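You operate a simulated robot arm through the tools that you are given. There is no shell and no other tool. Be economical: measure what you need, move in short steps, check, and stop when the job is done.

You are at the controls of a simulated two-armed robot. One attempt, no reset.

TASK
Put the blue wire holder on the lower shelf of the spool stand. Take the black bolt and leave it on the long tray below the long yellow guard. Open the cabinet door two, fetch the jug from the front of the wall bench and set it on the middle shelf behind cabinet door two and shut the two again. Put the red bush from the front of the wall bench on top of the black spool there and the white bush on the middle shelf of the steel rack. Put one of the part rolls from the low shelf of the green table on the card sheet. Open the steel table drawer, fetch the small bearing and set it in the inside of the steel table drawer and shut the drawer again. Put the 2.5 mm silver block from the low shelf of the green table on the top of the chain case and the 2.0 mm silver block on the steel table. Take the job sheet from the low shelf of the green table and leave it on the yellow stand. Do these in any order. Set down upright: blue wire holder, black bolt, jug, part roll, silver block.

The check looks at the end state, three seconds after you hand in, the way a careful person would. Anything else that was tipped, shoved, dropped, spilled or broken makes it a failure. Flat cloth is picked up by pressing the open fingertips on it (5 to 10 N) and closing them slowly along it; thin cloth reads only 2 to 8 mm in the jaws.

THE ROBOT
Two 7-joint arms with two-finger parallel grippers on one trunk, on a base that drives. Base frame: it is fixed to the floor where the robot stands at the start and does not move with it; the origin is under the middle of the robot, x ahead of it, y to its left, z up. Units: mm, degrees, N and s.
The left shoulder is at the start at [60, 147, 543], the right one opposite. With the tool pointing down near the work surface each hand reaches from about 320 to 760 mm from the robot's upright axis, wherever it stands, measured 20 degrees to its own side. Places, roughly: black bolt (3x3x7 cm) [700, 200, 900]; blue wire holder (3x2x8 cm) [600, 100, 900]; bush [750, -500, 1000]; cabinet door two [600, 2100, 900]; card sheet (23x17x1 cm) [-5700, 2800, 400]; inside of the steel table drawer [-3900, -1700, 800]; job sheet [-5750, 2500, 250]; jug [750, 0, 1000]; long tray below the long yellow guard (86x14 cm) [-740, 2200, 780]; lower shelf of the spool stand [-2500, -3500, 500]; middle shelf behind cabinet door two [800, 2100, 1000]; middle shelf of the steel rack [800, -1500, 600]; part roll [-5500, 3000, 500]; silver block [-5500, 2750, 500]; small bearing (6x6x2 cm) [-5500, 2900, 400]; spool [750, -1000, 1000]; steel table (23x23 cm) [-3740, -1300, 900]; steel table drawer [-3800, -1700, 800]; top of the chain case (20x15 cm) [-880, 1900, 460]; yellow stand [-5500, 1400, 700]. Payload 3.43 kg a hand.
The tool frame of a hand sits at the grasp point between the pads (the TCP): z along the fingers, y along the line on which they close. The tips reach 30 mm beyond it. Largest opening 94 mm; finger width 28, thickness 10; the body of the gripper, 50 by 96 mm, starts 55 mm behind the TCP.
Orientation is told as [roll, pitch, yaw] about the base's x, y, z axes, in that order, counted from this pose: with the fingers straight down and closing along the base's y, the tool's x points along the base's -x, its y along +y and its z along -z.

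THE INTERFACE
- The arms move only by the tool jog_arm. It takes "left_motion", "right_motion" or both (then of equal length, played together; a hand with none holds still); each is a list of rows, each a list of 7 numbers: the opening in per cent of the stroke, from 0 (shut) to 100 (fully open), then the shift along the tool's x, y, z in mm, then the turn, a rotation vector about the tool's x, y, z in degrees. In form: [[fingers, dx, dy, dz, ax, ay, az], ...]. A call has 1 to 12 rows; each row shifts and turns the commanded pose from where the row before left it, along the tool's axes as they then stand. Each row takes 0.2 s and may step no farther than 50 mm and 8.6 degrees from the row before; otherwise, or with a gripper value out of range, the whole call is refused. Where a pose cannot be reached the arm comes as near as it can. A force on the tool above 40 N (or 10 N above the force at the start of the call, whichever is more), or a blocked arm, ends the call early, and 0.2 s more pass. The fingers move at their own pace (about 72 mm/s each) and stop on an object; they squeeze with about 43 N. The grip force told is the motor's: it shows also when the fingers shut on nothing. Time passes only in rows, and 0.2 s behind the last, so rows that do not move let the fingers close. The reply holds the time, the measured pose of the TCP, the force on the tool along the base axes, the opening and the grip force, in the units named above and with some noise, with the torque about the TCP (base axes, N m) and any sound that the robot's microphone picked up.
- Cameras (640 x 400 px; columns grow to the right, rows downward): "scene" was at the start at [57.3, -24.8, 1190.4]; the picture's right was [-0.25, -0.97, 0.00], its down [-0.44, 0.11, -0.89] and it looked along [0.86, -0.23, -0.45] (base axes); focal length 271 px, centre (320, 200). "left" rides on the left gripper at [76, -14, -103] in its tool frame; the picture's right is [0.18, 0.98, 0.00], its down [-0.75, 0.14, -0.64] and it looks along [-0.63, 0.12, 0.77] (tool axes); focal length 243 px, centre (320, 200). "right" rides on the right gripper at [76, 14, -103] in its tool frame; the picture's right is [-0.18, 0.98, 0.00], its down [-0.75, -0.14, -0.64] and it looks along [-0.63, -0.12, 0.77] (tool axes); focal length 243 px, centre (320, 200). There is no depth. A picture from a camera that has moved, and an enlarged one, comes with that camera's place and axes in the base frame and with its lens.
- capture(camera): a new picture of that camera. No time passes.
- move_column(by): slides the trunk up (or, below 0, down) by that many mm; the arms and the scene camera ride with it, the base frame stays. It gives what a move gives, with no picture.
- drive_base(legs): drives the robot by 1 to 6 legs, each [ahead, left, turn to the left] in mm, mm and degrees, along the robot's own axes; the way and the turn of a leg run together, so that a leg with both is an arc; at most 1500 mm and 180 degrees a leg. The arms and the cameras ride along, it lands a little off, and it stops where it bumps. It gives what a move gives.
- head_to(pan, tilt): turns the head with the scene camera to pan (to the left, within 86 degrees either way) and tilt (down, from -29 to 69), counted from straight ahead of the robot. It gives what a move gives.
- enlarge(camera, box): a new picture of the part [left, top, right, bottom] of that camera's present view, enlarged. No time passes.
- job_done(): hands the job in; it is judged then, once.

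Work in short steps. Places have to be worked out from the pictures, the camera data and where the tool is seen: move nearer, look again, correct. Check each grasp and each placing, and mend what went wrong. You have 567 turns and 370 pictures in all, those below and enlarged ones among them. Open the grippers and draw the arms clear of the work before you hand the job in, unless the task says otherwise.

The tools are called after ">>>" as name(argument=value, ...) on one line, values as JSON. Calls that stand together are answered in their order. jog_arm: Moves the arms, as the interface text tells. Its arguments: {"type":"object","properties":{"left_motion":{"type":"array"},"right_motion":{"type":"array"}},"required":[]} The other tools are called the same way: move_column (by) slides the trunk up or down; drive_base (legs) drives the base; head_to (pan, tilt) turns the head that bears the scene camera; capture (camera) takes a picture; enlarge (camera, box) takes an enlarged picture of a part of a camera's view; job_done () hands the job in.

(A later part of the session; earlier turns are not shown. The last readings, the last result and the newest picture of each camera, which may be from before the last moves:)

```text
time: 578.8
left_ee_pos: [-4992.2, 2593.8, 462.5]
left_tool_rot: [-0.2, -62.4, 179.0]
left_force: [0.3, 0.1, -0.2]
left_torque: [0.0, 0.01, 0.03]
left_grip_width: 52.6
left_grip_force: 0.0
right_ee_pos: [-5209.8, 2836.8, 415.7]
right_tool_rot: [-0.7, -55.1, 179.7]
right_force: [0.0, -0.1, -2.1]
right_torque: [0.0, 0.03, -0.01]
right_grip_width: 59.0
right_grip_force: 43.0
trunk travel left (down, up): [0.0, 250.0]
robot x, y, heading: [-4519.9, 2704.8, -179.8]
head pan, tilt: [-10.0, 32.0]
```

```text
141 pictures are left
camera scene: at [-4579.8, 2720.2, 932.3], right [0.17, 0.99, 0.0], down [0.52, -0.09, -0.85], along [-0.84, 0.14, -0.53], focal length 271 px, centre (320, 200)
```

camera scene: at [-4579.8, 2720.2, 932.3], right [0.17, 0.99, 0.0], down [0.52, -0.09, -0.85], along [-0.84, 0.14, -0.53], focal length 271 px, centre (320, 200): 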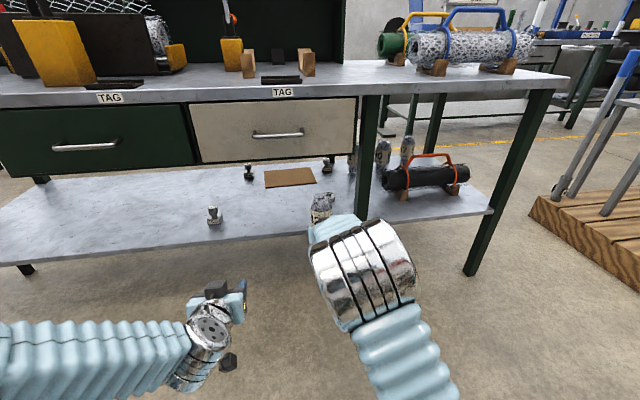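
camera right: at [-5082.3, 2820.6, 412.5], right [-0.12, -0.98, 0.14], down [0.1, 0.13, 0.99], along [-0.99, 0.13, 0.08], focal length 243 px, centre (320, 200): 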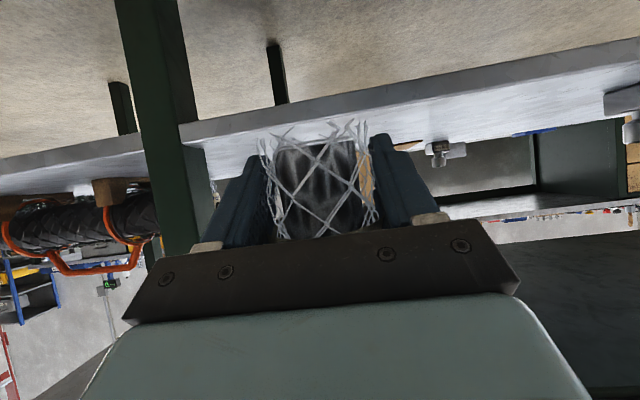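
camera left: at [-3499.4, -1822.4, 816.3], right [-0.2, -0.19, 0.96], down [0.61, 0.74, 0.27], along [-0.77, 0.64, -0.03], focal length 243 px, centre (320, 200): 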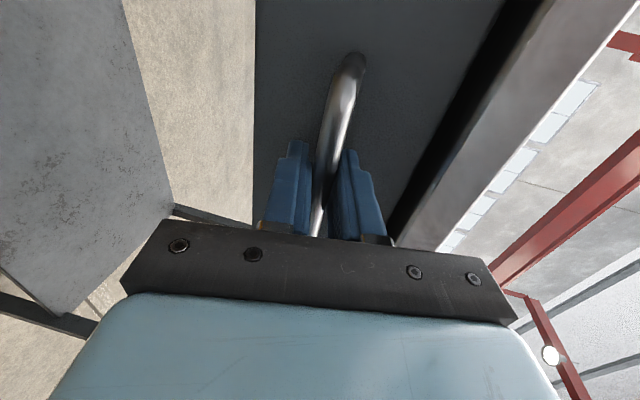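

Card centre ≈(−5710,2778). Raise the left hand (to clear the 2.5 block), shift left 59, extend the right arm 55.

>>> jog_arm(left_motion=[[56, -20, 0, -10, 0, 0, 0], [56, -20, 0, -10, 0, 0, 0], [56, 0, 0, 0, 0, 0, 0]], right_motion=[[20, -15.8, 0, 22.5, 0, 0, 0], [20, -15.8, 0, 22.5, 0, 0, 0], [20, 0, 0, 0, 0, 0, 0]])

>>> drive_base(legs=[[0, 59, -0.2], [200, 0, 0]])

>>> capture(camera="right")

>>> capture(camera="scene")

```text
time: 579.6
left_ee_pos: [-4992.2, 2592.5, 507.6]
left_tool_rot: [-0.3, -62.3, 179.0]
left_force: [0.3, 0.1, -0.6]
left_torque: [-0.01, 0.0, 0.0]
left_grip_width: 52.5
left_grip_force: 0.1
right_ee_pos: [-5264.3, 2837.0, 417.5]
right_tool_rot: [-0.6, -55.0, 179.8]
right_force: [0.1, 0.7, -1.5]
right_torque: [-0.01, -0.02, -0.03]
right_grip_width: 58.9
right_grip_force: 43.4
trunk travel left (down, up): [0.0, 250.0]
robot x, y, heading: [-4526.0, 2706.4, -179.6]
head pan, tilt: [-10.0, 32.0]
```

```text
time: 581.7
left_ee_pos: [-5191.4, 2535.7, 508.2]
left_tool_rot: [-0.1, -62.4, 178.9]
left_force: [1.2, -0.2, 0.4]
left_torque: [0.0, -0.03, 0.0]
left_grip_width: 52.9
left_grip_force: 0.0
right_ee_pos: [-5462.4, 2781.9, 417.3]
right_tool_rot: [-0.6, -55.0, 179.6]
right_force: [-0.4, -1.1, -1.1]
right_torque: [0.01, 0.02, -0.02]
right_grip_width: 59.0
right_grip_force: 43.2
trunk travel left (down, up): [0.0, 250.0]
robot x, y, heading: [-4718.2, 2650.8, 180.0]
head pan, tilt: [-10.0, 32.0]
```

```text
140 pictures are left
camera right: at [-5335.6, 2765.0, 413.0], right [-0.12, -0.98, 0.14], down [0.1, 0.13, 0.99], along [-0.99, 0.14, 0.08], focal length 243 px, centre (320, 200)
```

right: 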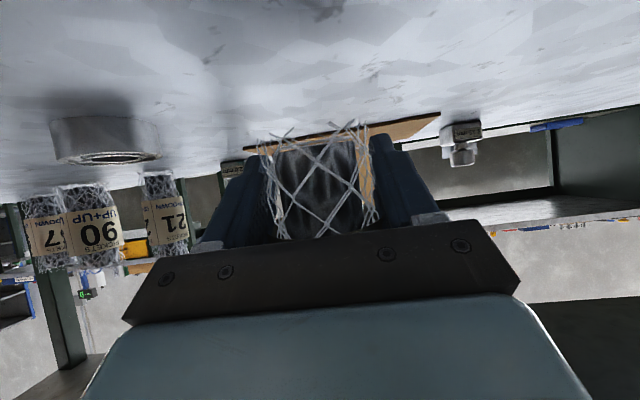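

```text
139 pictures are left
camera scene: at [-4778.6, 2661.6, 932.3], right [0.17, 0.98, 0.0], down [0.52, -0.09, -0.85], along [-0.83, 0.15, -0.53], focal length 271 px, centre (320, 200)
```

scene: 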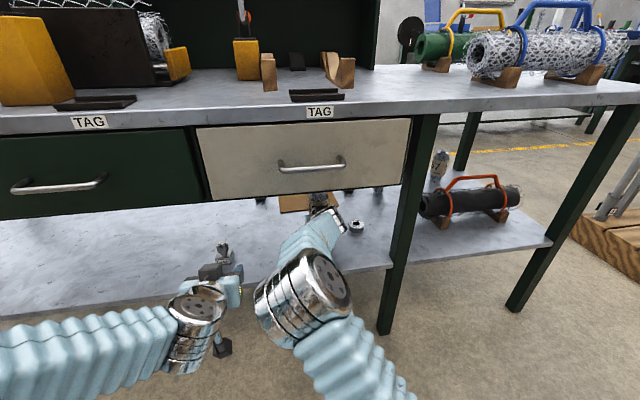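

Path is clear and centred on the card. Drive in 130, watch z, then the rest.

>>> drive_base(legs=[[130, 0, 0]])

>>> capture(camera="right")

```text
time: 583.0
left_ee_pos: [-5313.1, 2538.0, 509.6]
left_tool_rot: [0.2, -63.0, 178.4]
left_force: [0.0, 0.1, -0.8]
left_torque: [0.01, -0.01, -0.01]
left_grip_width: 52.6
left_grip_force: 0.1
right_ee_pos: [-5572.0, 2784.7, 396.6]
right_tool_rot: [-0.7, -53.0, 178.8]
right_force: [-0.3, 0.2, -1.6]
right_torque: [-0.02, 0.03, -0.01]
right_grip_width: 59.2
right_grip_force: 42.9
trunk travel left (down, up): [0.0, 250.0]
robot x, y, heading: [-4848.9, 2646.2, 179.8]
head pan, tilt: [-10.0, 32.0]
```

```text
138 pictures are left
camera right: at [-5444.8, 2766.2, 397.7], right [-0.14, -0.98, 0.14], down [0.06, 0.13, 0.99], along [-0.99, 0.15, 0.04], focal length 243 px, centre (320, 200)
```

right: 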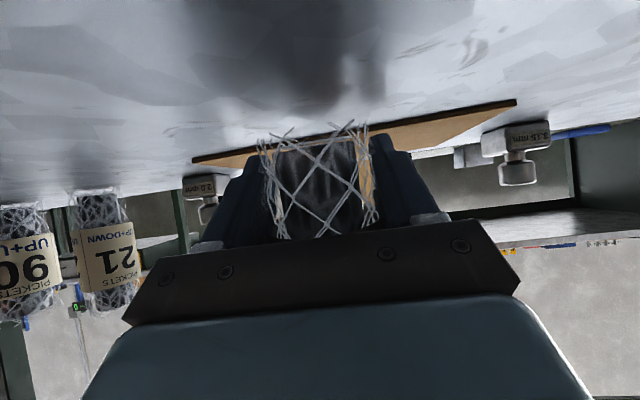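

The arm is being pressed down again (contact above). Look at the scene to see what touches.

>>> head_to(pan=-10, tilt=45)

>>> capture(camera="scene")

```text
time: 583.7
left_ee_pos: [-5315.3, 2537.5, 510.5]
left_tool_rot: [-0.1, -62.6, 178.5]
left_force: [0.4, 0.0, 0.7]
left_torque: [0.0, -0.01, 0.02]
left_grip_width: 52.5
left_grip_force: 0.1
right_ee_pos: [-5570.8, 2783.9, 390.7]
right_tool_rot: [-1.1, -52.3, 178.9]
right_force: [3.5, -0.5, 10.7]
right_torque: [0.0, 0.14, 0.0]
right_grip_width: 59.0
right_grip_force: 42.9
trunk travel left (down, up): [0.0, 250.0]
robot x, y, heading: [-4841.9, 2646.4, 179.9]
head pan, tilt: [-10.0, 45.0]
```

```text
137 pictures are left
camera scene: at [-4892.6, 2661.7, 912.9], right [0.18, 0.98, 0.0], down [0.69, -0.13, -0.71], along [-0.7, 0.12, -0.7], focal length 271 px, centre (320, 200)
```

scene: 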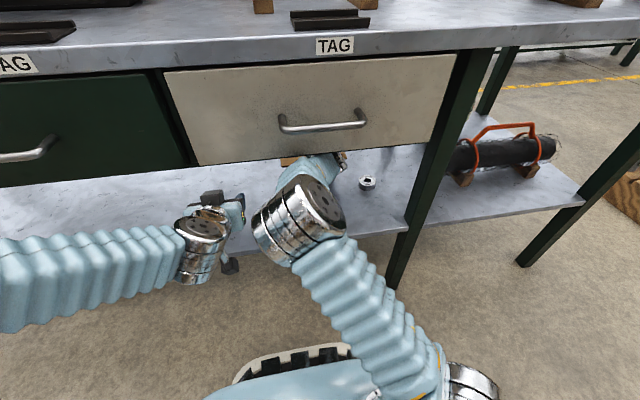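

The elbow hits the drawer underside at this pitch. I'll set the roll down near the shelf front, regrip it with the hand flatter (−75°), which lowers the wrist and elbow. First back out 180.

>>> drive_base(legs=[[-170, 0, 0]])

>>> capture(camera="right")

```text
time: 585.2
left_ee_pos: [-5146.4, 2536.4, 507.1]
left_tool_rot: [-0.1, -62.4, 178.7]
left_force: [0.1, 0.2, -0.3]
left_torque: [0.0, -0.02, 0.0]
left_grip_width: 52.6
left_grip_force: 0.0
right_ee_pos: [-5403.3, 2783.6, 391.5]
right_tool_rot: [-1.1, -52.3, 179.0]
right_force: [0.1, 0.3, -1.5]
right_torque: [-0.01, -0.02, 0.0]
right_grip_width: 59.0
right_grip_force: 43.3
trunk travel left (down, up): [0.0, 250.0]
robot x, y, heading: [-4676.0, 2641.6, 179.7]
head pan, tilt: [-10.0, 45.0]
```

```text
136 pictures are left
camera right: at [-5276.1, 2765.5, 394.7], right [-0.14, -0.98, 0.13], down [0.05, 0.13, 0.99], along [-0.99, 0.15, 0.03], focal length 243 px, centre (320, 200)
```

right: 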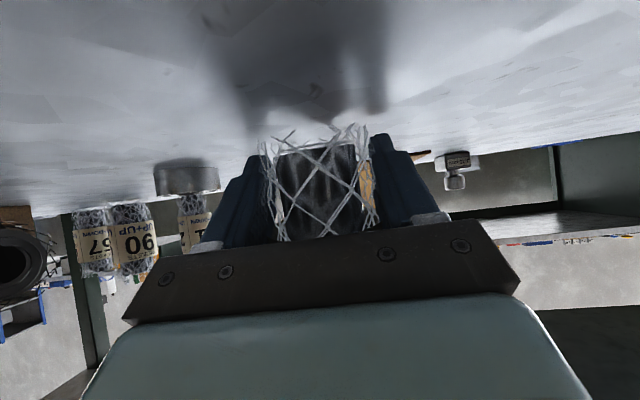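

Level the roll (pitch −2.8°) and lower to contact on the shelf here.

>>> jog_arm(right_motion=[[20, -4, 0, -2.5, 0, 0, 0], [20, 0, 0, 0, 0, -2.8, 0], [20, 0, 0, 0, 0, 0, 0]])

>>> jog_arm(right_motion=[[20, 1.6, 0, 1.1, 0, 0, 0], [20, 1.6, 0, 1.1, 0, 0, 0], [20, 1.6, 0, 1.1, 0, 0, 0], [20, 0, 0, 0, 0, 0, 0]])

```text
time: 586.0
left_ee_pos: [-5146.2, 2536.3, 507.8]
left_tool_rot: [-0.3, -62.3, 178.7]
left_force: [0.3, -0.1, 0.2]
left_torque: [0.01, -0.01, 0.01]
left_grip_width: 52.4
left_grip_force: 0.0
right_ee_pos: [-5402.7, 2784.0, 396.8]
right_tool_rot: [-1.1, -55.2, 179.0]
right_force: [0.1, 1.0, -1.7]
right_torque: [-0.01, 0.03, 0.02]
right_grip_width: 59.0
right_grip_force: 43.6
trunk travel left (down, up): [0.0, 250.0]
robot x, y, heading: [-4671.2, 2647.9, 179.7]
head pan, tilt: [-10.0, 45.0]
```

```text
time: 587.0
left_ee_pos: [-5146.7, 2536.5, 507.8]
left_tool_rot: [-0.1, -62.4, 178.7]
left_force: [0.1, 0.4, 0.2]
left_torque: [-0.01, 0.04, -0.01]
left_grip_width: 52.6
left_grip_force: 0.1
right_ee_pos: [-5403.6, 2784.2, 390.2]
right_tool_rot: [-1.1, -55.1, 179.0]
right_force: [0.2, 0.1, -1.5]
right_torque: [0.03, 0.02, 0.0]
right_grip_width: 58.9
right_grip_force: 43.5
trunk travel left (down, up): [0.0, 250.0]
robot x, y, heading: [-4671.0, 2650.7, 179.7]
head pan, tilt: [-10.0, 45.0]
```

>>> jog_arm(right_motion=[[20, 1.6, 0, 1.1, 0, 0, 0], [20, 1.6, 0, 1.1, 0, 0, 0], [20, 0, 0, 0, 0, 0, 0]])

```text
time: 587.8
left_ee_pos: [-5146.5, 2535.4, 508.8]
left_tool_rot: [-0.1, -62.5, 178.7]
left_force: [1.0, -0.1, 0.2]
left_torque: [0.01, 0.0, -0.01]
left_grip_width: 52.7
left_grip_force: 0.0
right_ee_pos: [-5402.8, 2782.5, 389.2]
right_tool_rot: [-1.1, -55.4, 179.0]
right_force: [-1.5, -0.2, 9.7]
right_torque: [-0.03, 0.29, -0.01]
right_grip_width: 58.6
right_grip_force: 43.1
trunk travel left (down, up): [0.0, 250.0]
robot x, y, heading: [-4672.1, 2647.0, 179.8]
head pan, tilt: [-10.0, 45.0]
```

Contact. Release, back out 140.

>>> jog_arm(right_motion=[[70, 0, 0, 0, 0, 0, 0], [85, 0, 0, 0, 0, 0, 0], [96, 0, 0, 0, 0, 0, 0], [96, 0, 0, 0, 0, 0, 0]])

>>> drive_base(legs=[[-150, 0, 0]])

>>> jog_arm(right_motion=[[96, -20, 0, -14, 0, -6.7, 0], [96, -10, 0, -5, 0, -6.7, 0], [96, 0, 0, 0, 0, -6.7, 0], [96, 0, 0, 0, 0, 0, 0]])

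>>> capture(camera="right")

```text
time: 588.8
left_ee_pos: [-5145.5, 2537.6, 508.5]
left_tool_rot: [-0.3, -62.3, 178.7]
left_force: [0.3, -0.1, 0.7]
left_torque: [-0.02, 0.03, 0.0]
left_grip_width: 52.5
left_grip_force: 0.0
right_ee_pos: [-5402.7, 2784.8, 389.1]
right_tool_rot: [-1.1, -55.3, 178.9]
right_force: [5.3, 13.7, 15.8]
right_torque: [-0.24, 0.19, -0.13]
right_grip_width: 82.1
right_grip_force: 0.0
trunk travel left (down, up): [0.0, 250.0]
robot x, y, heading: [-4671.9, 2647.7, 179.6]
head pan, tilt: [-10.0, 45.0]
```

```text
time: 590.0
left_ee_pos: [-5053.4, 2535.9, 507.8]
left_tool_rot: [-0.3, -62.3, 178.8]
left_force: [0.2, -0.8, 0.3]
left_torque: [0.0, -0.01, -0.01]
left_grip_width: 52.5
left_grip_force: 0.1
right_ee_pos: [-5310.6, 2780.8, 389.1]
right_tool_rot: [-0.9, -55.4, 179.0]
right_force: [1.4, 0.4, 2.9]
right_torque: [-0.09, 0.0, 0.11]
right_grip_width: 90.1
right_grip_force: 0.0
trunk travel left (down, up): [0.0, 250.0]
robot x, y, heading: [-4580.3, 2646.2, 179.9]
head pan, tilt: [-10.0, 45.0]
stopped in leg 1: the force on the tool passed its limit at 71 N (the readings are from after the stop); the commanded pose is now the measured one
```

```text
time: 591.0
left_ee_pos: [-5052.4, 2535.2, 507.6]
left_tool_rot: [-0.4, -62.4, 178.8]
left_force: [-0.4, -0.2, -0.4]
left_torque: [0.01, 0.01, -0.03]
left_grip_width: 52.7
left_grip_force: 0.1
right_ee_pos: [-5311.4, 2780.7, 423.8]
right_tool_rot: [-2.3, -75.5, -179.5]
right_force: [0.1, 0.0, -0.3]
right_torque: [0.01, 0.01, -0.05]
right_grip_width: 90.0
right_grip_force: 0.1
trunk travel left (down, up): [0.0, 250.0]
robot x, y, heading: [-4579.1, 2648.2, 179.9]
head pan, tilt: [-10.0, 45.0]
```

```text
135 pictures are left
camera right: at [-5193.2, 2763.8, 376.6], right [-0.08, -0.98, 0.17], down [0.44, 0.12, 0.89], along [-0.9, 0.14, 0.42], focal length 243 px, centre (320, 200)
```

right: 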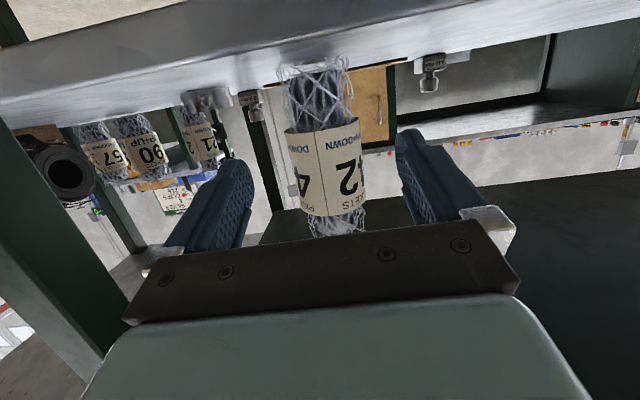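

Roll stands at x≈−5400. With pitch −75.5° raise 8 mm and advance ~86 to regrip at the label.

>>> jog_arm(right_motion=[[100, -7.7, 0, -2, 0, 0, 0], [100, -7.3, 0, 28.4, 0, 0, 0], [100, -7.3, 0, 28.4, 0, 0, 0], [100, 0, 0, 0, 0, 0, 0]])

>>> capture(camera="right")

```text
time: 592.0
left_ee_pos: [-5052.9, 2536.1, 507.9]
left_tool_rot: [-0.1, -62.4, 178.7]
left_force: [0.3, -0.4, 0.5]
left_torque: [0.0, 0.03, -0.03]
left_grip_width: 52.7
left_grip_force: 0.1
right_ee_pos: [-5360.8, 2779.0, 432.9]
right_tool_rot: [-2.1, -75.5, -179.8]
right_force: [-0.8, 0.5, -0.5]
right_torque: [-0.03, 0.03, 0.01]
right_grip_width: 94.2
right_grip_force: 0.1
right hand out of reach, approached as far as the arm can: row 3
trunk travel left (down, up): [0.0, 250.0]
robot x, y, heading: [-4578.7, 2649.1, 179.8]
head pan, tilt: [-10.0, 45.0]
```

```text
134 pictures are left
camera right: at [-5244.2, 2761.8, 385.8], right [-0.08, -0.98, 0.17], down [0.44, 0.12, 0.89], along [-0.9, 0.14, 0.42], focal length 243 px, centre (320, 200)
```

right: 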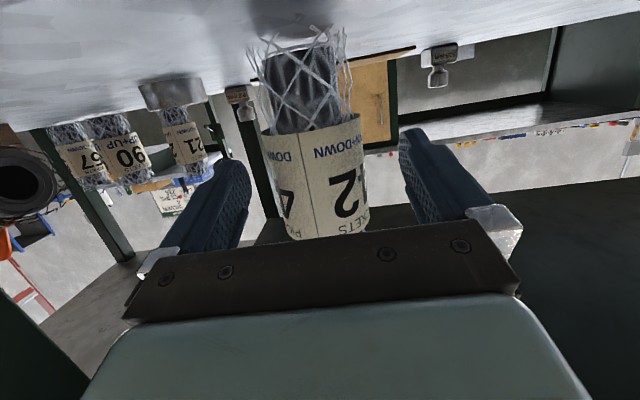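

Drive 33 forward and close.

>>> drive_base(legs=[[33, 0, 0]])

>>> jog_arm(right_motion=[[80, 0, 0, 0, 0, 0, 0], [60, 0, 0, 0, 0, 0, 0], [40, 0, 0, 0, 0, 0, 0], [20, 0, 0, 0, 0, 0, 0], [20, 0, 0, 0, 0, 0, 0]])

>>> capture(camera="right")

```text
time: 592.8
left_ee_pos: [-5084.6, 2535.3, 508.3]
left_tool_rot: [-0.2, -62.4, 178.8]
left_force: [0.3, 0.9, 0.4]
left_torque: [0.01, 0.02, 0.03]
left_grip_width: 52.9
left_grip_force: 0.0
right_ee_pos: [-5394.0, 2778.7, 433.4]
right_tool_rot: [-1.9, -75.4, -179.7]
right_force: [0.2, -0.5, -0.8]
right_torque: [-0.02, 0.04, 0.01]
right_grip_width: 93.9
right_grip_force: 0.1
trunk travel left (down, up): [0.0, 250.0]
robot x, y, heading: [-4609.1, 2647.2, 179.9]
head pan, tilt: [-10.0, 45.0]
```

```text
time: 594.0
left_ee_pos: [-5085.2, 2535.0, 507.8]
left_tool_rot: [-0.3, -62.4, 178.8]
left_force: [-0.6, 0.5, 0.6]
left_torque: [0.01, 0.01, -0.02]
left_grip_width: 52.5
left_grip_force: 0.1
right_ee_pos: [-5393.2, 2779.7, 432.8]
right_tool_rot: [-2.1, -75.4, -179.7]
right_force: [0.1, -0.8, -0.6]
right_torque: [-0.04, 0.01, -0.01]
right_grip_width: 59.1
right_grip_force: 43.1
trunk travel left (down, up): [0.0, 250.0]
robot x, y, heading: [-4614.6, 2647.5, 179.7]
head pan, tilt: [-10.0, 45.0]
```

```text
133 pictures are left
camera right: at [-5277.1, 2761.7, 385.8], right [-0.08, -0.98, 0.17], down [0.44, 0.12, 0.89], along [-0.9, 0.14, 0.42], focal length 243 px, centre (320, 200)
```

right: 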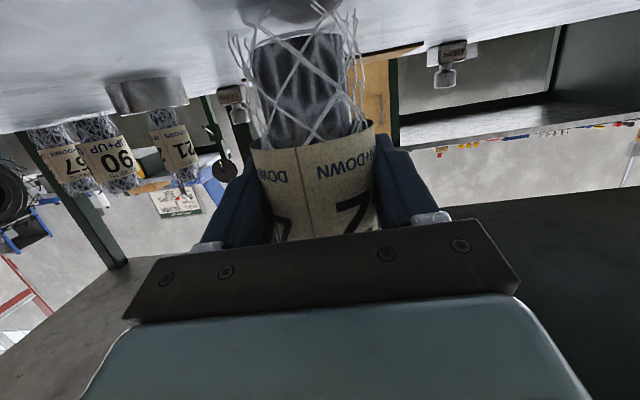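

Regripped at the label. Lift 14 mm and drive in, monitoring z.

>>> jog_arm(right_motion=[[20, -13.5, 0, -3.5, 0, 0, 0], [20, 0, 0, 0, 0, 0, 0]])

>>> drive_base(legs=[[170, 0, 0]])

```text
time: 594.6
left_ee_pos: [-5085.2, 2534.5, 508.0]
left_tool_rot: [-0.2, -62.5, 178.8]
left_force: [-0.9, -0.5, -0.6]
left_torque: [0.01, 0.03, 0.02]
left_grip_width: 53.0
left_grip_force: 0.0
right_ee_pos: [-5395.2, 2779.1, 446.6]
right_tool_rot: [-2.1, -75.4, -179.8]
right_force: [0.1, -1.0, -2.0]
right_torque: [0.0, 0.0, 0.01]
right_grip_width: 58.8
right_grip_force: 43.0
trunk travel left (down, up): [0.0, 250.0]
robot x, y, heading: [-4613.6, 2645.7, 179.8]
head pan, tilt: [-10.0, 45.0]
```

```text
time: 596.1
left_ee_pos: [-5257.5, 2538.0, 509.1]
left_tool_rot: [-0.2, -62.5, 178.7]
left_force: [-0.4, -0.7, 0.8]
left_torque: [0.03, -0.01, -0.01]
left_grip_width: 52.5
left_grip_force: 0.2
right_ee_pos: [-5566.3, 2780.6, 448.4]
right_tool_rot: [-2.1, -75.5, -180.0]
right_force: [-0.4, -0.5, -1.5]
right_torque: [0.0, 0.01, -0.03]
right_grip_width: 59.1
right_grip_force: 43.0
trunk travel left (down, up): [0.0, 250.0]
robot x, y, heading: [-4784.5, 2650.4, 179.6]
head pan, tilt: [-10.0, 45.0]
```

No sag this time. Continue 85 mm more and look.

>>> drive_base(legs=[[85, 0, 0]])

>>> capture(camera="right")

```text
time: 597.2
left_ee_pos: [-5341.5, 2536.4, 508.8]
left_tool_rot: [-0.2, -62.4, 178.8]
left_force: [0.2, -0.1, -0.2]
left_torque: [-0.01, -0.01, 0.03]
left_grip_width: 52.5
left_grip_force: 0.0
right_ee_pos: [-5651.5, 2780.4, 445.7]
right_tool_rot: [-2.0, -75.4, -179.8]
right_force: [0.0, 0.2, -1.6]
right_torque: [-0.02, -0.03, -0.01]
right_grip_width: 59.1
right_grip_force: 43.3
trunk travel left (down, up): [0.0, 250.0]
robot x, y, heading: [-4867.8, 2648.1, 179.6]
head pan, tilt: [-10.0, 45.0]
```

```text
132 pictures are left
camera right: at [-5533.1, 2762.9, 399.5], right [-0.08, -0.98, 0.17], down [0.44, 0.12, 0.89], along [-0.9, 0.14, 0.42], focal length 243 px, centre (320, 200)
```

right: 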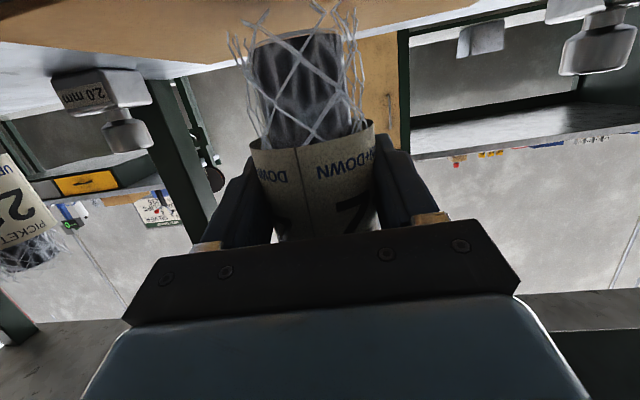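

Over the card. 25 mm more, then lower to contact.

>>> drive_base(legs=[[28, 0, 0]])

>>> jog_arm(right_motion=[[20, 1.9, 0, 0.5, 0, 0, 0], [20, 1.9, 0, 0.5, 0, 0, 0], [20, 1.9, 0, 0.5, 0, 0, 0], [20, 0, 0, 0, 0, 0, 0]])

```text
time: 598.0
left_ee_pos: [-5368.7, 2537.1, 508.0]
left_tool_rot: [-0.3, -62.5, 178.8]
left_force: [-0.4, -0.8, -0.5]
left_torque: [0.02, -0.02, 0.01]
left_grip_width: 52.5
left_grip_force: 0.3
right_ee_pos: [-5678.4, 2781.4, 447.1]
right_tool_rot: [-2.0, -75.5, -179.8]
right_force: [0.1, -0.4, -1.7]
right_torque: [0.02, -0.05, 0.02]
right_grip_width: 59.2
right_grip_force: 43.1
trunk travel left (down, up): [0.0, 250.0]
robot x, y, heading: [-4901.4, 2646.1, 179.8]
head pan, tilt: [-10.0, 45.0]
```

```text
time: 599.0
left_ee_pos: [-5368.0, 2537.0, 509.1]
left_tool_rot: [-0.3, -62.4, 178.7]
left_force: [0.4, -0.5, 0.6]
left_torque: [-0.01, 0.01, 0.03]
left_grip_width: 52.5
left_grip_force: 0.0
right_ee_pos: [-5679.5, 2779.4, 440.8]
right_tool_rot: [-2.0, -75.4, -180.0]
right_force: [-0.6, -0.5, -1.9]
right_torque: [-0.01, 0.01, -0.03]
right_grip_width: 58.7
right_grip_force: 42.7
trunk travel left (down, up): [0.0, 250.0]
robot x, y, heading: [-4898.6, 2652.7, 179.7]
head pan, tilt: [-10.0, 45.0]
```

>>> jog_arm(right_motion=[[20, 1.5, 0, 0.4, 0, 0, 0], [20, 1.5, 0, 0.4, 0, 0, 0], [20, 0, 0, 0, 0, 0, 0]])

>>> capture(camera="right")

```text
time: 599.8
left_ee_pos: [-5368.6, 2536.3, 509.7]
left_tool_rot: [-0.2, -62.5, 178.7]
left_force: [-1.1, 0.2, 0.0]
left_torque: [0.01, 0.03, 0.01]
left_grip_width: 52.5
left_grip_force: 0.1
right_ee_pos: [-5678.6, 2780.4, 436.9]
right_tool_rot: [-2.0, -75.4, -179.9]
right_force: [0.5, -0.4, -1.3]
right_torque: [0.0, -0.02, -0.01]
right_grip_width: 59.0
right_grip_force: 43.4
trunk travel left (down, up): [0.0, 250.0]
robot x, y, heading: [-4895.8, 2647.9, 179.6]
head pan, tilt: [-10.0, 45.0]
```

```text
131 pictures are left
camera right: at [-5561.2, 2763.0, 390.1], right [-0.08, -0.98, 0.17], down [0.44, 0.12, 0.89], along [-0.9, 0.14, 0.42], focal length 243 px, centre (320, 200)
```

right: 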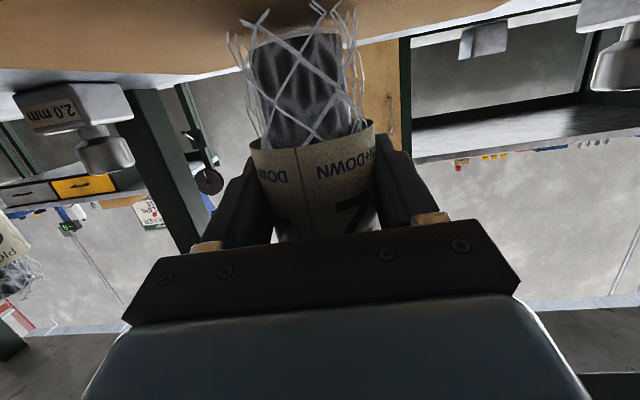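

>>> jog_arm(right_motion=[[20, 1.5, 0, 0.4, 0, 0, 0], [20, 1.5, 0, 0.4, 0, 0, 0], [20, 0, 0, 0, 0, 0, 0]])

```text
time: 600.6
left_ee_pos: [-5367.6, 2536.1, 508.8]
left_tool_rot: [-0.4, -62.3, 178.8]
left_force: [0.5, 0.2, 0.6]
left_torque: [0.03, -0.03, 0.04]
left_grip_width: 52.8
left_grip_force: 0.1
right_ee_pos: [-5679.4, 2779.9, 436.6]
right_tool_rot: [-1.9, -75.6, -179.9]
right_force: [-1.4, 0.8, 10.8]
right_torque: [-0.2, 0.1, -0.03]
right_grip_width: 58.9
right_grip_force: 43.2
trunk travel left (down, up): [0.0, 250.0]
robot x, y, heading: [-4894.3, 2645.1, 179.8]
head pan, tilt: [-10.0, 45.0]
```

Contact on the card. Release and back out carefully.

>>> jog_arm(right_motion=[[68, 0, 0, 0, 0, 0, 0], [80, 0, 0, 0, 0, 0, 0], [90, 0, 0, 0, 0, 0, 0], [90, 0, 0, 0, 0, 0, 0]])

>>> drive_base(legs=[[-110, 0, 0]])

>>> capture(camera="right")

```text
time: 601.6
left_ee_pos: [-5369.3, 2537.5, 508.3]
left_tool_rot: [-0.2, -62.4, 178.7]
left_force: [0.4, 0.5, -0.8]
left_torque: [0.0, 0.01, 0.0]
left_grip_width: 52.8
left_grip_force: 0.0
right_ee_pos: [-5678.9, 2780.0, 435.7]
right_tool_rot: [-2.0, -75.4, -179.9]
right_force: [0.0, -0.1, 0.2]
right_torque: [-0.05, 0.02, 0.04]
right_grip_width: 84.6
right_grip_force: 0.2
trunk travel left (down, up): [0.0, 250.0]
robot x, y, heading: [-4897.0, 2648.0, 179.6]
head pan, tilt: [-10.0, 45.0]
```

```text
time: 602.8
left_ee_pos: [-5257.5, 2535.8, 508.2]
left_tool_rot: [-0.3, -62.4, 178.8]
left_force: [-0.4, -0.1, 0.2]
left_torque: [0.02, 0.0, 0.0]
left_grip_width: 52.4
left_grip_force: 0.1
right_ee_pos: [-5567.2, 2778.5, 435.4]
right_tool_rot: [-2.0, -75.5, -179.8]
right_force: [0.8, -0.5, -0.3]
right_torque: [-0.03, -0.05, 0.01]
right_grip_width: 84.6
right_grip_force: 0.1
trunk travel left (down, up): [0.0, 250.0]
robot x, y, heading: [-4782.5, 2647.0, 179.8]
head pan, tilt: [-10.0, 45.0]
```

```text
130 pictures are left
camera right: at [-5450.3, 2762.1, 387.4], right [-0.08, -0.98, 0.17], down [0.44, 0.12, 0.89], along [-0.9, 0.14, 0.42], focal length 243 px, centre (320, 200)
```

right: 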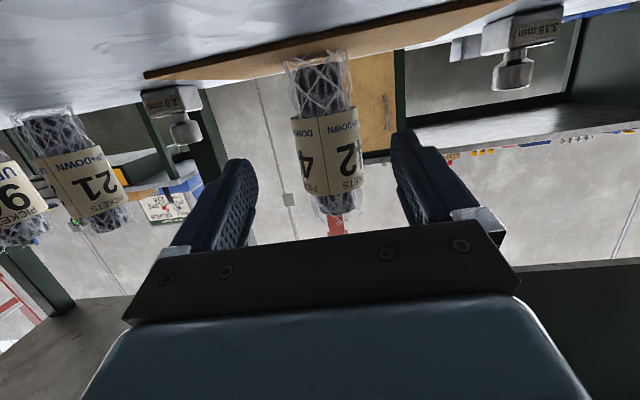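

Roll 42 stands upright on the card. Next the bearing (≈(−5492,2915)) with the right hand: back off, set pitch −55°, retract, and turn 10° right for clearance from the leg.

>>> drive_base(legs=[[-250, 0, 0]])

>>> jog_arm(right_motion=[[80, 0, 0, -40, 0, 6.8, 0], [80, 0, 0, -40, 0, 6.8, 0], [80, 0, 0, -40, 0, 6.8, 0], [80, 10, 0, 0, 0, 0, 0], [80, 0, 0, 0, 0, 0, 0]])

>>> drive_base(legs=[[0, 0, -10]])

```text
time: 604.6
left_ee_pos: [-5010.6, 2534.9, 508.2]
left_tool_rot: [-0.3, -62.4, 179.0]
left_force: [-0.1, -0.3, 0.0]
left_torque: [0.01, 0.0, -0.03]
left_grip_width: 52.6
left_grip_force: 0.0
right_ee_pos: [-5321.1, 2776.4, 434.7]
right_tool_rot: [-2.0, -75.4, -179.6]
right_force: [-0.3, 0.3, -0.8]
right_torque: [-0.01, 0.0, 0.0]
right_grip_width: 84.4
right_grip_force: 0.0
trunk travel left (down, up): [0.0, 250.0]
robot x, y, heading: [-4536.3, 2642.7, 179.9]
head pan, tilt: [-10.0, 45.0]
```

```text
time: 605.8
left_ee_pos: [-5010.4, 2534.1, 506.8]
left_tool_rot: [-0.4, -62.3, 178.9]
left_force: [-0.3, -0.3, -0.1]
left_torque: [0.02, 0.02, 0.04]
left_grip_width: 52.5
left_grip_force: 0.1
right_ee_pos: [-5205.8, 2772.2, 470.5]
right_tool_rot: [-1.0, -55.0, 179.2]
right_force: [0.8, -0.6, 0.2]
right_torque: [-0.03, 0.0, -0.03]
right_grip_width: 75.4
right_grip_force: 0.2
trunk travel left (down, up): [0.0, 250.0]
robot x, y, heading: [-4534.5, 2646.6, 180.2]
head pan, tilt: [-10.0, 45.0]
```

```text
time: 606.9
left_ee_pos: [-5023.5, 2617.7, 508.6]
left_tool_rot: [-0.3, -62.5, 169.1]
left_force: [0.0, -0.6, 0.0]
left_torque: [-0.01, 0.04, 0.0]
left_grip_width: 52.7
left_grip_force: 0.1
right_ee_pos: [-5173.5, 2885.7, 471.8]
right_tool_rot: [-0.9, -54.9, 169.3]
right_force: [-0.4, 0.2, 0.3]
right_torque: [0.01, 0.0, 0.03]
right_grip_width: 75.3
right_grip_force: 0.1
trunk travel left (down, up): [0.0, 250.0]
robot x, y, heading: [-4538.6, 2648.7, 169.8]
head pan, tilt: [-10.0, 45.0]
```

Shift left 28, drive 190 forward, lower to ~420 and look.

>>> drive_base(legs=[[0, 28, 0], [190, 0, 0]])

>>> jog_arm(right_motion=[[80, 20, 0, 14, 0, 0, 0], [80, 20, 0, 14, 0, 0, 0], [80, 0, 0, 0, 0, 0, 0]])

>>> capture(camera="right")

```text
time: 608.9
left_ee_pos: [-5217.3, 2622.0, 508.0]
left_tool_rot: [-0.3, -62.4, 169.1]
left_force: [0.6, 0.9, 0.3]
left_torque: [-0.01, -0.01, 0.0]
left_grip_width: 52.5
left_grip_force: 0.2
right_ee_pos: [-5367.1, 2890.5, 470.8]
right_tool_rot: [-0.9, -55.1, 169.3]
right_force: [-0.5, 0.6, -0.1]
right_torque: [0.05, 0.03, -0.01]
right_grip_width: 75.4
right_grip_force: 0.0
trunk travel left (down, up): [0.0, 250.0]
robot x, y, heading: [-4730.0, 2651.0, 170.0]
head pan, tilt: [-10.0, 45.0]
```

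```text
time: 609.7
left_ee_pos: [-5217.2, 2622.6, 507.5]
left_tool_rot: [-0.3, -62.5, 169.0]
left_force: [-0.1, 0.4, -0.5]
left_torque: [0.02, 0.01, 0.0]
left_grip_width: 52.6
left_grip_force: 0.1
right_ee_pos: [-5367.6, 2891.1, 422.2]
right_tool_rot: [-0.9, -55.0, 169.3]
right_force: [-0.6, 0.6, 0.3]
right_torque: [0.01, -0.01, 0.0]
right_grip_width: 75.1
right_grip_force: 0.1
trunk travel left (down, up): [0.0, 250.0]
robot x, y, heading: [-4732.1, 2652.3, 170.2]
head pan, tilt: [-10.0, 45.0]
```

```text
129 pictures are left
camera right: at [-5245.5, 2851.7, 418.6], right [-0.3, -0.94, 0.14], down [0.12, 0.11, 0.99], along [-0.95, 0.31, 0.08], focal length 243 px, centre (320, 200)
```

right: 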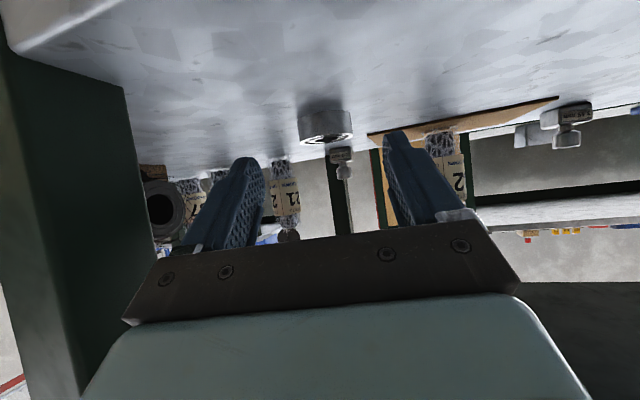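

Bearing ~137 mm ahead, nearly centred. Advance 100, shift 8, lower 30, look again.

>>> drive_base(legs=[[95, -8, 0]])

>>> jog_arm(right_motion=[[90, 12.3, 0, 8.6, 0, 0, 0], [90, 12.3, 0, 8.6, 0, 0, 0], [90, 0, 0, 0, 0, 0, 0]])

>>> capture(camera="right")

```text
time: 610.8
left_ee_pos: [-5309.6, 2647.0, 508.5]
left_tool_rot: [-0.4, -62.4, 169.1]
left_force: [0.5, -0.6, 0.0]
left_torque: [0.01, 0.01, 0.01]
left_grip_width: 52.9
left_grip_force: 0.0
right_ee_pos: [-5460.4, 2913.1, 421.7]
right_tool_rot: [-0.9, -55.0, 169.3]
right_force: [0.1, -0.5, 0.3]
right_torque: [-0.02, 0.01, -0.02]
right_grip_width: 75.5
right_grip_force: 0.1
trunk travel left (down, up): [0.0, 250.0]
robot x, y, heading: [-4827.1, 2676.7, 170.1]
head pan, tilt: [-10.0, 45.0]
```

```text
time: 611.6
left_ee_pos: [-5309.9, 2646.8, 507.8]
left_tool_rot: [-0.3, -62.5, 169.1]
left_force: [-0.1, 0.7, -0.2]
left_torque: [-0.01, -0.01, -0.02]
left_grip_width: 52.5
left_grip_force: 0.1
right_ee_pos: [-5459.4, 2913.5, 393.1]
right_tool_rot: [-0.8, -55.0, 169.4]
right_force: [-0.8, -0.4, -0.4]
right_torque: [-0.03, 0.01, -0.01]
right_grip_width: 84.7
right_grip_force: 0.1
trunk travel left (down, up): [0.0, 250.0]
robot x, y, heading: [-4825.7, 2676.2, 170.5]
head pan, tilt: [-10.0, 45.0]
```

```text
128 pictures are left
camera right: at [-5338.1, 2875.7, 388.7], right [-0.3, -0.94, 0.14], down [0.12, 0.11, 0.99], along [-0.95, 0.31, 0.08], focal length 243 px, centre (320, 200)
```

right: 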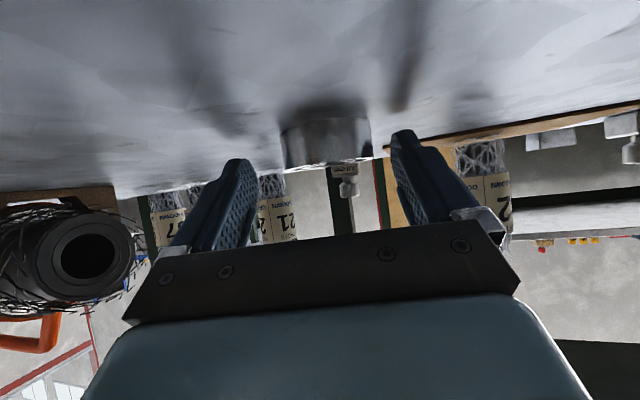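

Centred. Advance 20, lower 14, close.

>>> jog_arm(right_motion=[[90, -11.5, 0, 16.4, 0, 0, 0], [90, 6, 0, 4.2, 0, 0, 0], [90, 5.5, 0, 3.8, 0, 0, 0], [90, 0, 0, 0, 0, 0, 0]])

>>> jog_arm(right_motion=[[70, 0, 0, 0, 0, 0, 0], [50, 0, 0, 0, 0, 0, 0], [30, 0, 0, 0, 0, 0, 0], [20, 0, 0, 0, 0, 0, 0], [20, 0, 0, 0, 0, 0, 0]])

>>> capture(camera="right")

```text
time: 612.4
left_ee_pos: [-5307.3, 2645.7, 509.1]
left_tool_rot: [-0.3, -62.3, 169.1]
left_force: [0.3, -0.2, -0.3]
left_torque: [-0.01, -0.03, -0.03]
left_grip_width: 52.4
left_grip_force: 0.0
right_ee_pos: [-5480.4, 2917.8, 388.4]
right_tool_rot: [-0.1, -55.8, 168.8]
right_force: [17.1, -1.3, 18.7]
right_torque: [-0.78, -0.02, 0.68]
right_grip_width: 83.2
right_grip_force: 0.1
trunk travel left (down, up): [0.0, 250.0]
robot x, y, heading: [-4825.7, 2678.6, 170.1]
head pan, tilt: [-10.0, 45.0]
stopped in row 3 (right hand): the force on the tool passed its limit at 49 N (the readings are from after the stop); the commanded pose is now the measured one
```

```text
time: 613.6
left_ee_pos: [-5308.4, 2646.9, 508.7]
left_tool_rot: [-0.3, -62.5, 169.3]
left_force: [0.7, 0.0, -0.6]
left_torque: [0.0, 0.03, 0.04]
left_grip_width: 52.4
left_grip_force: 0.1
right_ee_pos: [-5483.0, 2916.9, 388.5]
right_tool_rot: [-0.2, -55.9, 168.8]
right_force: [-6.4, -8.3, 27.1]
right_torque: [-0.92, 0.7, -0.16]
right_grip_width: 55.0
right_grip_force: 42.4
trunk travel left (down, up): [0.0, 250.0]
robot x, y, heading: [-4825.3, 2673.6, 170.6]
head pan, tilt: [-10.0, 45.0]
```

```text
127 pictures are left
camera right: at [-5359.5, 2878.1, 383.4], right [-0.29, -0.94, 0.15], down [0.13, 0.12, 0.98], along [-0.95, 0.31, 0.09], focal length 243 px, centre (320, 200)
```

right: 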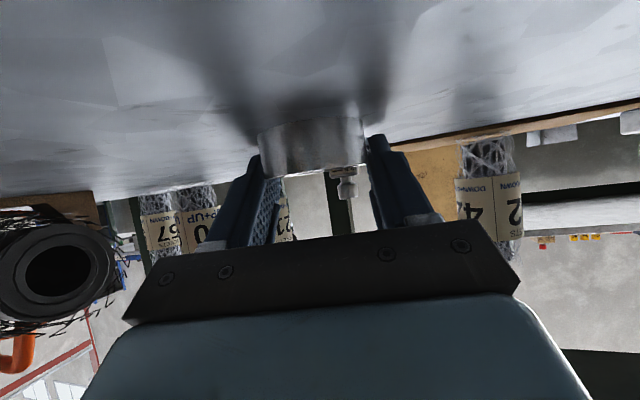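

Gripped (55 mm) with the tips on the shelf. Lift 25 and check.

>>> jog_arm(right_motion=[[20, -10, 0, -7, 0, 0, 0], [20, -10, 0, -7, 0, 0, 0], [20, 0, 0, 0, 0, 0, 0]])

>>> capture(camera="right")

```text
time: 614.4
left_ee_pos: [-5309.2, 2646.1, 508.7]
left_tool_rot: [-0.3, -62.3, 169.1]
left_force: [-0.2, 0.5, -0.2]
left_torque: [0.02, 0.01, 0.03]
left_grip_width: 52.6
left_grip_force: 0.1
right_ee_pos: [-5480.6, 2917.8, 409.3]
right_tool_rot: [-0.6, -55.3, 168.9]
right_force: [0.0, -0.2, -0.9]
right_torque: [-0.01, 0.02, 0.01]
right_grip_width: 54.9
right_grip_force: 43.0
trunk travel left (down, up): [0.0, 250.0]
robot x, y, heading: [-4822.0, 2678.4, 170.2]
head pan, tilt: [-10.0, 45.0]
```

```text
126 pictures are left
camera right: at [-5358.3, 2878.5, 404.9], right [-0.3, -0.94, 0.15], down [0.12, 0.11, 0.99], along [-0.95, 0.31, 0.08], focal length 243 px, centre (320, 200)
```

right: 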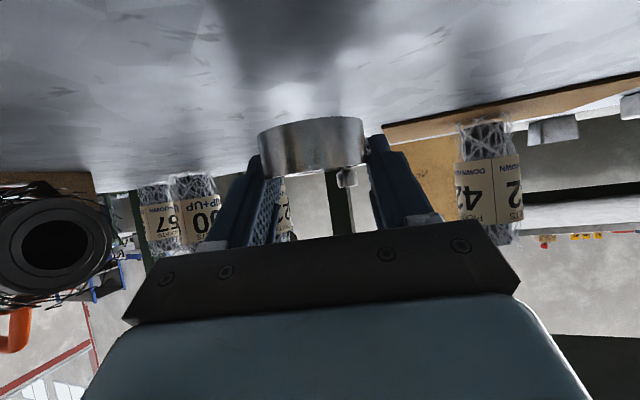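

Bearing lifted level. Back out, raise the trunk, and turn to face −y for the drive to the steel table.

>>> drive_base(legs=[[-360, 0, 0]])

>>> move_column(by=250)

>>> drive_base(legs=[[0, 0, 100], [0, -270, 0], [1500, 0, 0], [610, 0, 0]])

```text
time: 616.7
left_ee_pos: [-4952.8, 2585.3, 508.7]
left_tool_rot: [-0.4, -62.4, 169.0]
left_force: [1.1, 0.4, 0.6]
left_torque: [0.0, 0.02, 0.01]
left_grip_width: 52.4
left_grip_force: 0.1
right_ee_pos: [-5125.1, 2856.4, 409.6]
right_tool_rot: [-0.4, -55.4, 168.9]
right_force: [-0.1, 0.4, -1.0]
right_torque: [-0.02, 0.04, 0.0]
right_grip_width: 54.7
right_grip_force: 42.5
trunk travel left (down, up): [0.0, 250.0]
robot x, y, heading: [-4470.4, 2613.8, 170.1]
head pan, tilt: [-10.0, 45.0]
```

```text
time: 619.3
left_ee_pos: [-4953.7, 2585.5, 758.2]
left_tool_rot: [-0.3, -62.2, 169.0]
left_force: [-0.5, 0.4, 0.5]
left_torque: [0.0, 0.01, 0.02]
left_grip_width: 52.6
left_grip_force: 0.0
right_ee_pos: [-5124.3, 2856.5, 660.1]
right_tool_rot: [-0.5, -55.4, 168.8]
right_force: [0.5, -0.6, -0.4]
right_torque: [0.01, -0.02, 0.03]
right_grip_width: 55.0
right_grip_force: 43.1
trunk travel left (down, up): [-250.0, 0.0]
robot x, y, heading: [-4469.7, 2612.4, 170.0]
head pan, tilt: [-10.0, 45.0]
```

```text
time: 635.4
left_ee_pos: [-4650.6, 41.0, 757.1]
left_tool_rot: [-0.3, -62.4, -91.8]
left_force: [0.5, 0.2, 0.8]
left_torque: [0.03, 0.03, 0.0]
left_grip_width: 52.6
left_grip_force: 0.0
right_ee_pos: [-4889.8, -172.8, 660.5]
right_tool_rot: [-0.4, -55.4, -91.7]
right_force: [0.1, 0.2, -1.4]
right_torque: [0.0, -0.02, -0.01]
right_grip_width: 54.6
right_grip_force: 43.0
trunk travel left (down, up): [-250.0, 0.0]
robot x, y, heading: [-4757.9, 513.4, -90.4]
head pan, tilt: [-10.0, 45.0]
```

Good. Continue to the steel table along the known route and face it.

>>> drive_base(legs=[[0, 1150, 0.4], [1000, 1000, 0], [1000, 0, 0], [0, 0, -90]])

>>> head_to(pan=15, tilt=30)

>>> capture(camera="scene")

```text
time: 656.5
left_ee_pos: [-3056.6, -1600.1, 756.6]
left_tool_rot: [-0.2, -62.4, 179.9]
left_force: [-0.2, -0.8, 0.1]
left_torque: [-0.03, -0.01, 0.01]
left_grip_width: 52.4
left_grip_force: 0.1
right_ee_pos: [-3276.0, -1365.7, 660.6]
right_tool_rot: [-0.4, -55.5, 179.7]
right_force: [0.5, 0.9, -0.4]
right_torque: [0.0, 0.04, 0.0]
right_grip_width: 53.9
right_grip_force: 42.7
trunk travel left (down, up): [-250.0, 0.0]
robot x, y, heading: [-2586.0, -1477.2, -178.9]
head pan, tilt: [-10.0, 45.0]
```

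```text
time: 657.4
left_ee_pos: [-3056.7, -1600.3, 758.8]
left_tool_rot: [-0.3, -62.4, 179.8]
left_force: [-0.1, -0.1, -0.5]
left_torque: [0.0, -0.02, -0.04]
left_grip_width: 52.8
left_grip_force: 0.0
right_ee_pos: [-3277.1, -1364.8, 659.4]
right_tool_rot: [-0.4, -55.4, 179.7]
right_force: [-0.3, -0.7, -1.5]
right_torque: [-0.02, 0.01, -0.02]
right_grip_width: 53.7
right_grip_force: 42.9
trunk travel left (down, up): [-250.0, 0.0]
robot x, y, heading: [-2586.4, -1478.2, -179.0]
head pan, tilt: [15.0, 30.0]
```

```text
125 pictures are left
camera scene: at [-2645.1, -1505.8, 1185.4], right [-0.27, 0.96, 0.0], down [0.48, 0.14, -0.87], along [-0.83, -0.24, -0.5], focal length 271 px, centre (320, 200)
```

scene: 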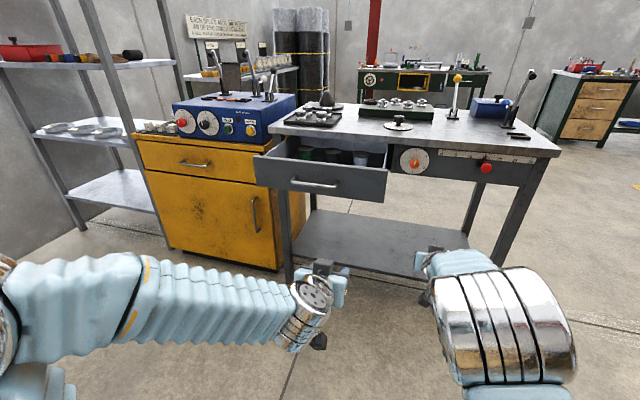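

Drawer still open. Rotate the right hand to −20° pitch (so it clears the drawer front) and raise it to ~890.

>>> jog_arm(right_motion=[[20, 0, 0, 0, 0, 7, 0], [20, 0, 0, 0, 0, 7, 0], [20, 0, 0, 0, 0, 7, 0], [20, 0, 0, 0, 0, 7, 0], [20, 0, 0, 0, 0, 7, 0], [20, -15.7, 0, -43.2, 0, 0, 0], [20, -15.7, 0, -43.2, 0, 0, 0], [20, -15.7, 0, -43.2, 0, 0, 0], [20, -15.7, 0, -43.2, 0, 0, 0], [20, -15.7, 0, -43.2, 0, 0, 0]])

>>> drive_base(legs=[[0, 335, -1], [120, 0, 0]])

>>> capture(camera="right")

>>> head_to(pan=-5, tilt=35)

>>> capture(camera="scene")

```text
time: 659.6
left_ee_pos: [-3057.4, -1600.1, 758.6]
left_tool_rot: [-0.3, -62.2, 179.9]
left_force: [-0.7, -0.3, -0.5]
left_torque: [0.0, 0.01, 0.01]
left_grip_width: 52.7
left_grip_force: 0.0
right_ee_pos: [-3238.1, -1367.8, 888.0]
right_tool_rot: [2.7, -30.8, -178.6]
right_force: [-0.7, 0.6, -0.3]
right_torque: [0.0, -0.03, -0.04]
right_grip_width: 53.7
right_grip_force: 43.1
right hand out of reach, approached as far as the arm can: row 1, 2, 3
trunk travel left (down, up): [-250.0, 0.0]
robot x, y, heading: [-2586.3, -1481.4, -179.1]
head pan, tilt: [15.0, 30.0]
```

```text
time: 662.6
left_ee_pos: [-3176.9, -1925.9, 757.9]
left_tool_rot: [-0.3, -62.4, 178.9]
left_force: [0.0, 0.6, 0.2]
left_torque: [-0.03, -0.01, 0.02]
left_grip_width: 52.7
left_grip_force: 0.0
right_ee_pos: [-3354.0, -1690.8, 888.9]
right_tool_rot: [2.8, -30.9, -179.6]
right_force: [0.9, -1.4, -1.9]
right_torque: [-0.04, 0.0, 0.03]
right_grip_width: 53.8
right_grip_force: 42.8
trunk travel left (down, up): [-250.0, 0.0]
robot x, y, heading: [-2704.7, -1816.2, 180.1]
head pan, tilt: [15.0, 30.0]
```

```text
124 pictures are left
camera right: at [-3236.0, -1699.1, 937.5], right [-0.13, -0.98, 0.14], down [-0.32, 0.17, 0.93], along [-0.94, 0.07, -0.34], focal length 243 px, centre (320, 200)
```

right: 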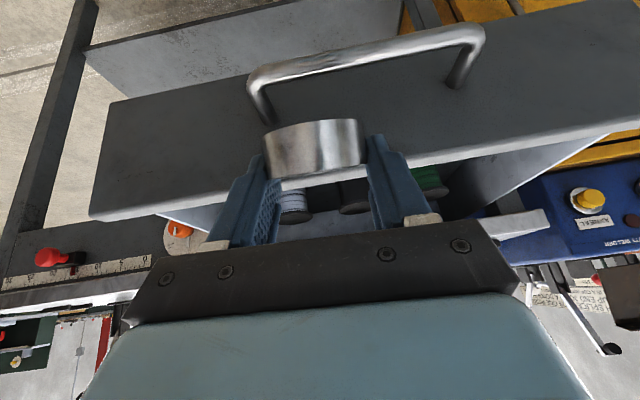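

```text
time: 663.4
left_ee_pos: [-3176.8, -1924.8, 757.2]
left_tool_rot: [-0.2, -62.3, 178.9]
left_force: [-0.4, 0.7, -0.6]
left_torque: [-0.01, 0.0, 0.0]
left_grip_width: 52.4
left_grip_force: 0.0
right_ee_pos: [-3353.9, -1690.7, 888.0]
right_tool_rot: [2.8, -30.8, -179.6]
right_force: [-0.4, -0.3, -1.1]
right_torque: [0.03, 0.02, 0.02]
right_grip_width: 53.9
right_grip_force: 43.9
trunk travel left (down, up): [-250.0, 0.0]
robot x, y, heading: [-2705.6, -1810.2, 179.8]
head pan, tilt: [-5.0, 35.0]
```

```text
123 pictures are left
camera scene: at [-2763.5, -1807.0, 1177.7], right [0.09, 1.0, 0.0], down [0.57, -0.05, -0.82], along [-0.82, 0.07, -0.57], focal length 271 px, centre (320, 200)
```

scene: 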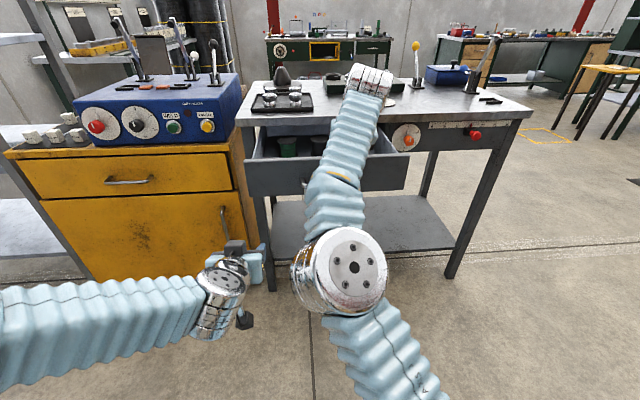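

The drawer front's top is at z≈874, so I need more height and a steeper hand. Raise the left hand out of the way, retract the right hand while steepening to about −10°, and raise it.

>>> jog_arm(left_motion=[[52, -44, 0, -23, 0, 0, 0], [52, -44, 0, -23, 0, 0, 0], [52, -44, 0, -23, 0, 0, 0], [52, -44, 0, -23, 0, 0, 0], [52, 0, 0, 0, 0, 0, 0], [52, 0, 0, 0, 0, 0, 0], [52, 0, 0, 0, 0, 0, 0]], right_motion=[[20, 40, 0, -24, 0, 0, 0], [20, 40, 0, -24, 0, 0, 0], [20, 40, 0, -24, 0, 0, 0], [20, 0, 0, 0, 0, 7, 0], [20, 0, 0, 0, 0, 7, 0], [20, 0, 0, 0, 0, 7, 0], [20, 0, 0, -20, 0, 0, 0]])

```text
time: 665.0
left_ee_pos: [-3176.8, -1927.3, 958.0]
left_tool_rot: [-0.4, -62.4, 178.9]
left_force: [-0.4, 0.6, 0.6]
left_torque: [0.01, 0.02, 0.0]
left_grip_width: 49.1
left_grip_force: 0.0
right_ee_pos: [-3210.8, -1685.6, 908.1]
right_tool_rot: [2.4, -9.8, -178.5]
right_force: [-0.2, 0.1, -0.6]
right_torque: [-0.03, 0.03, 0.01]
right_grip_width: 53.7
right_grip_force: 42.9
trunk travel left (down, up): [-250.0, 0.0]
robot x, y, heading: [-2701.2, -1814.3, 180.0]
head pan, tilt: [-5.0, 35.0]
```

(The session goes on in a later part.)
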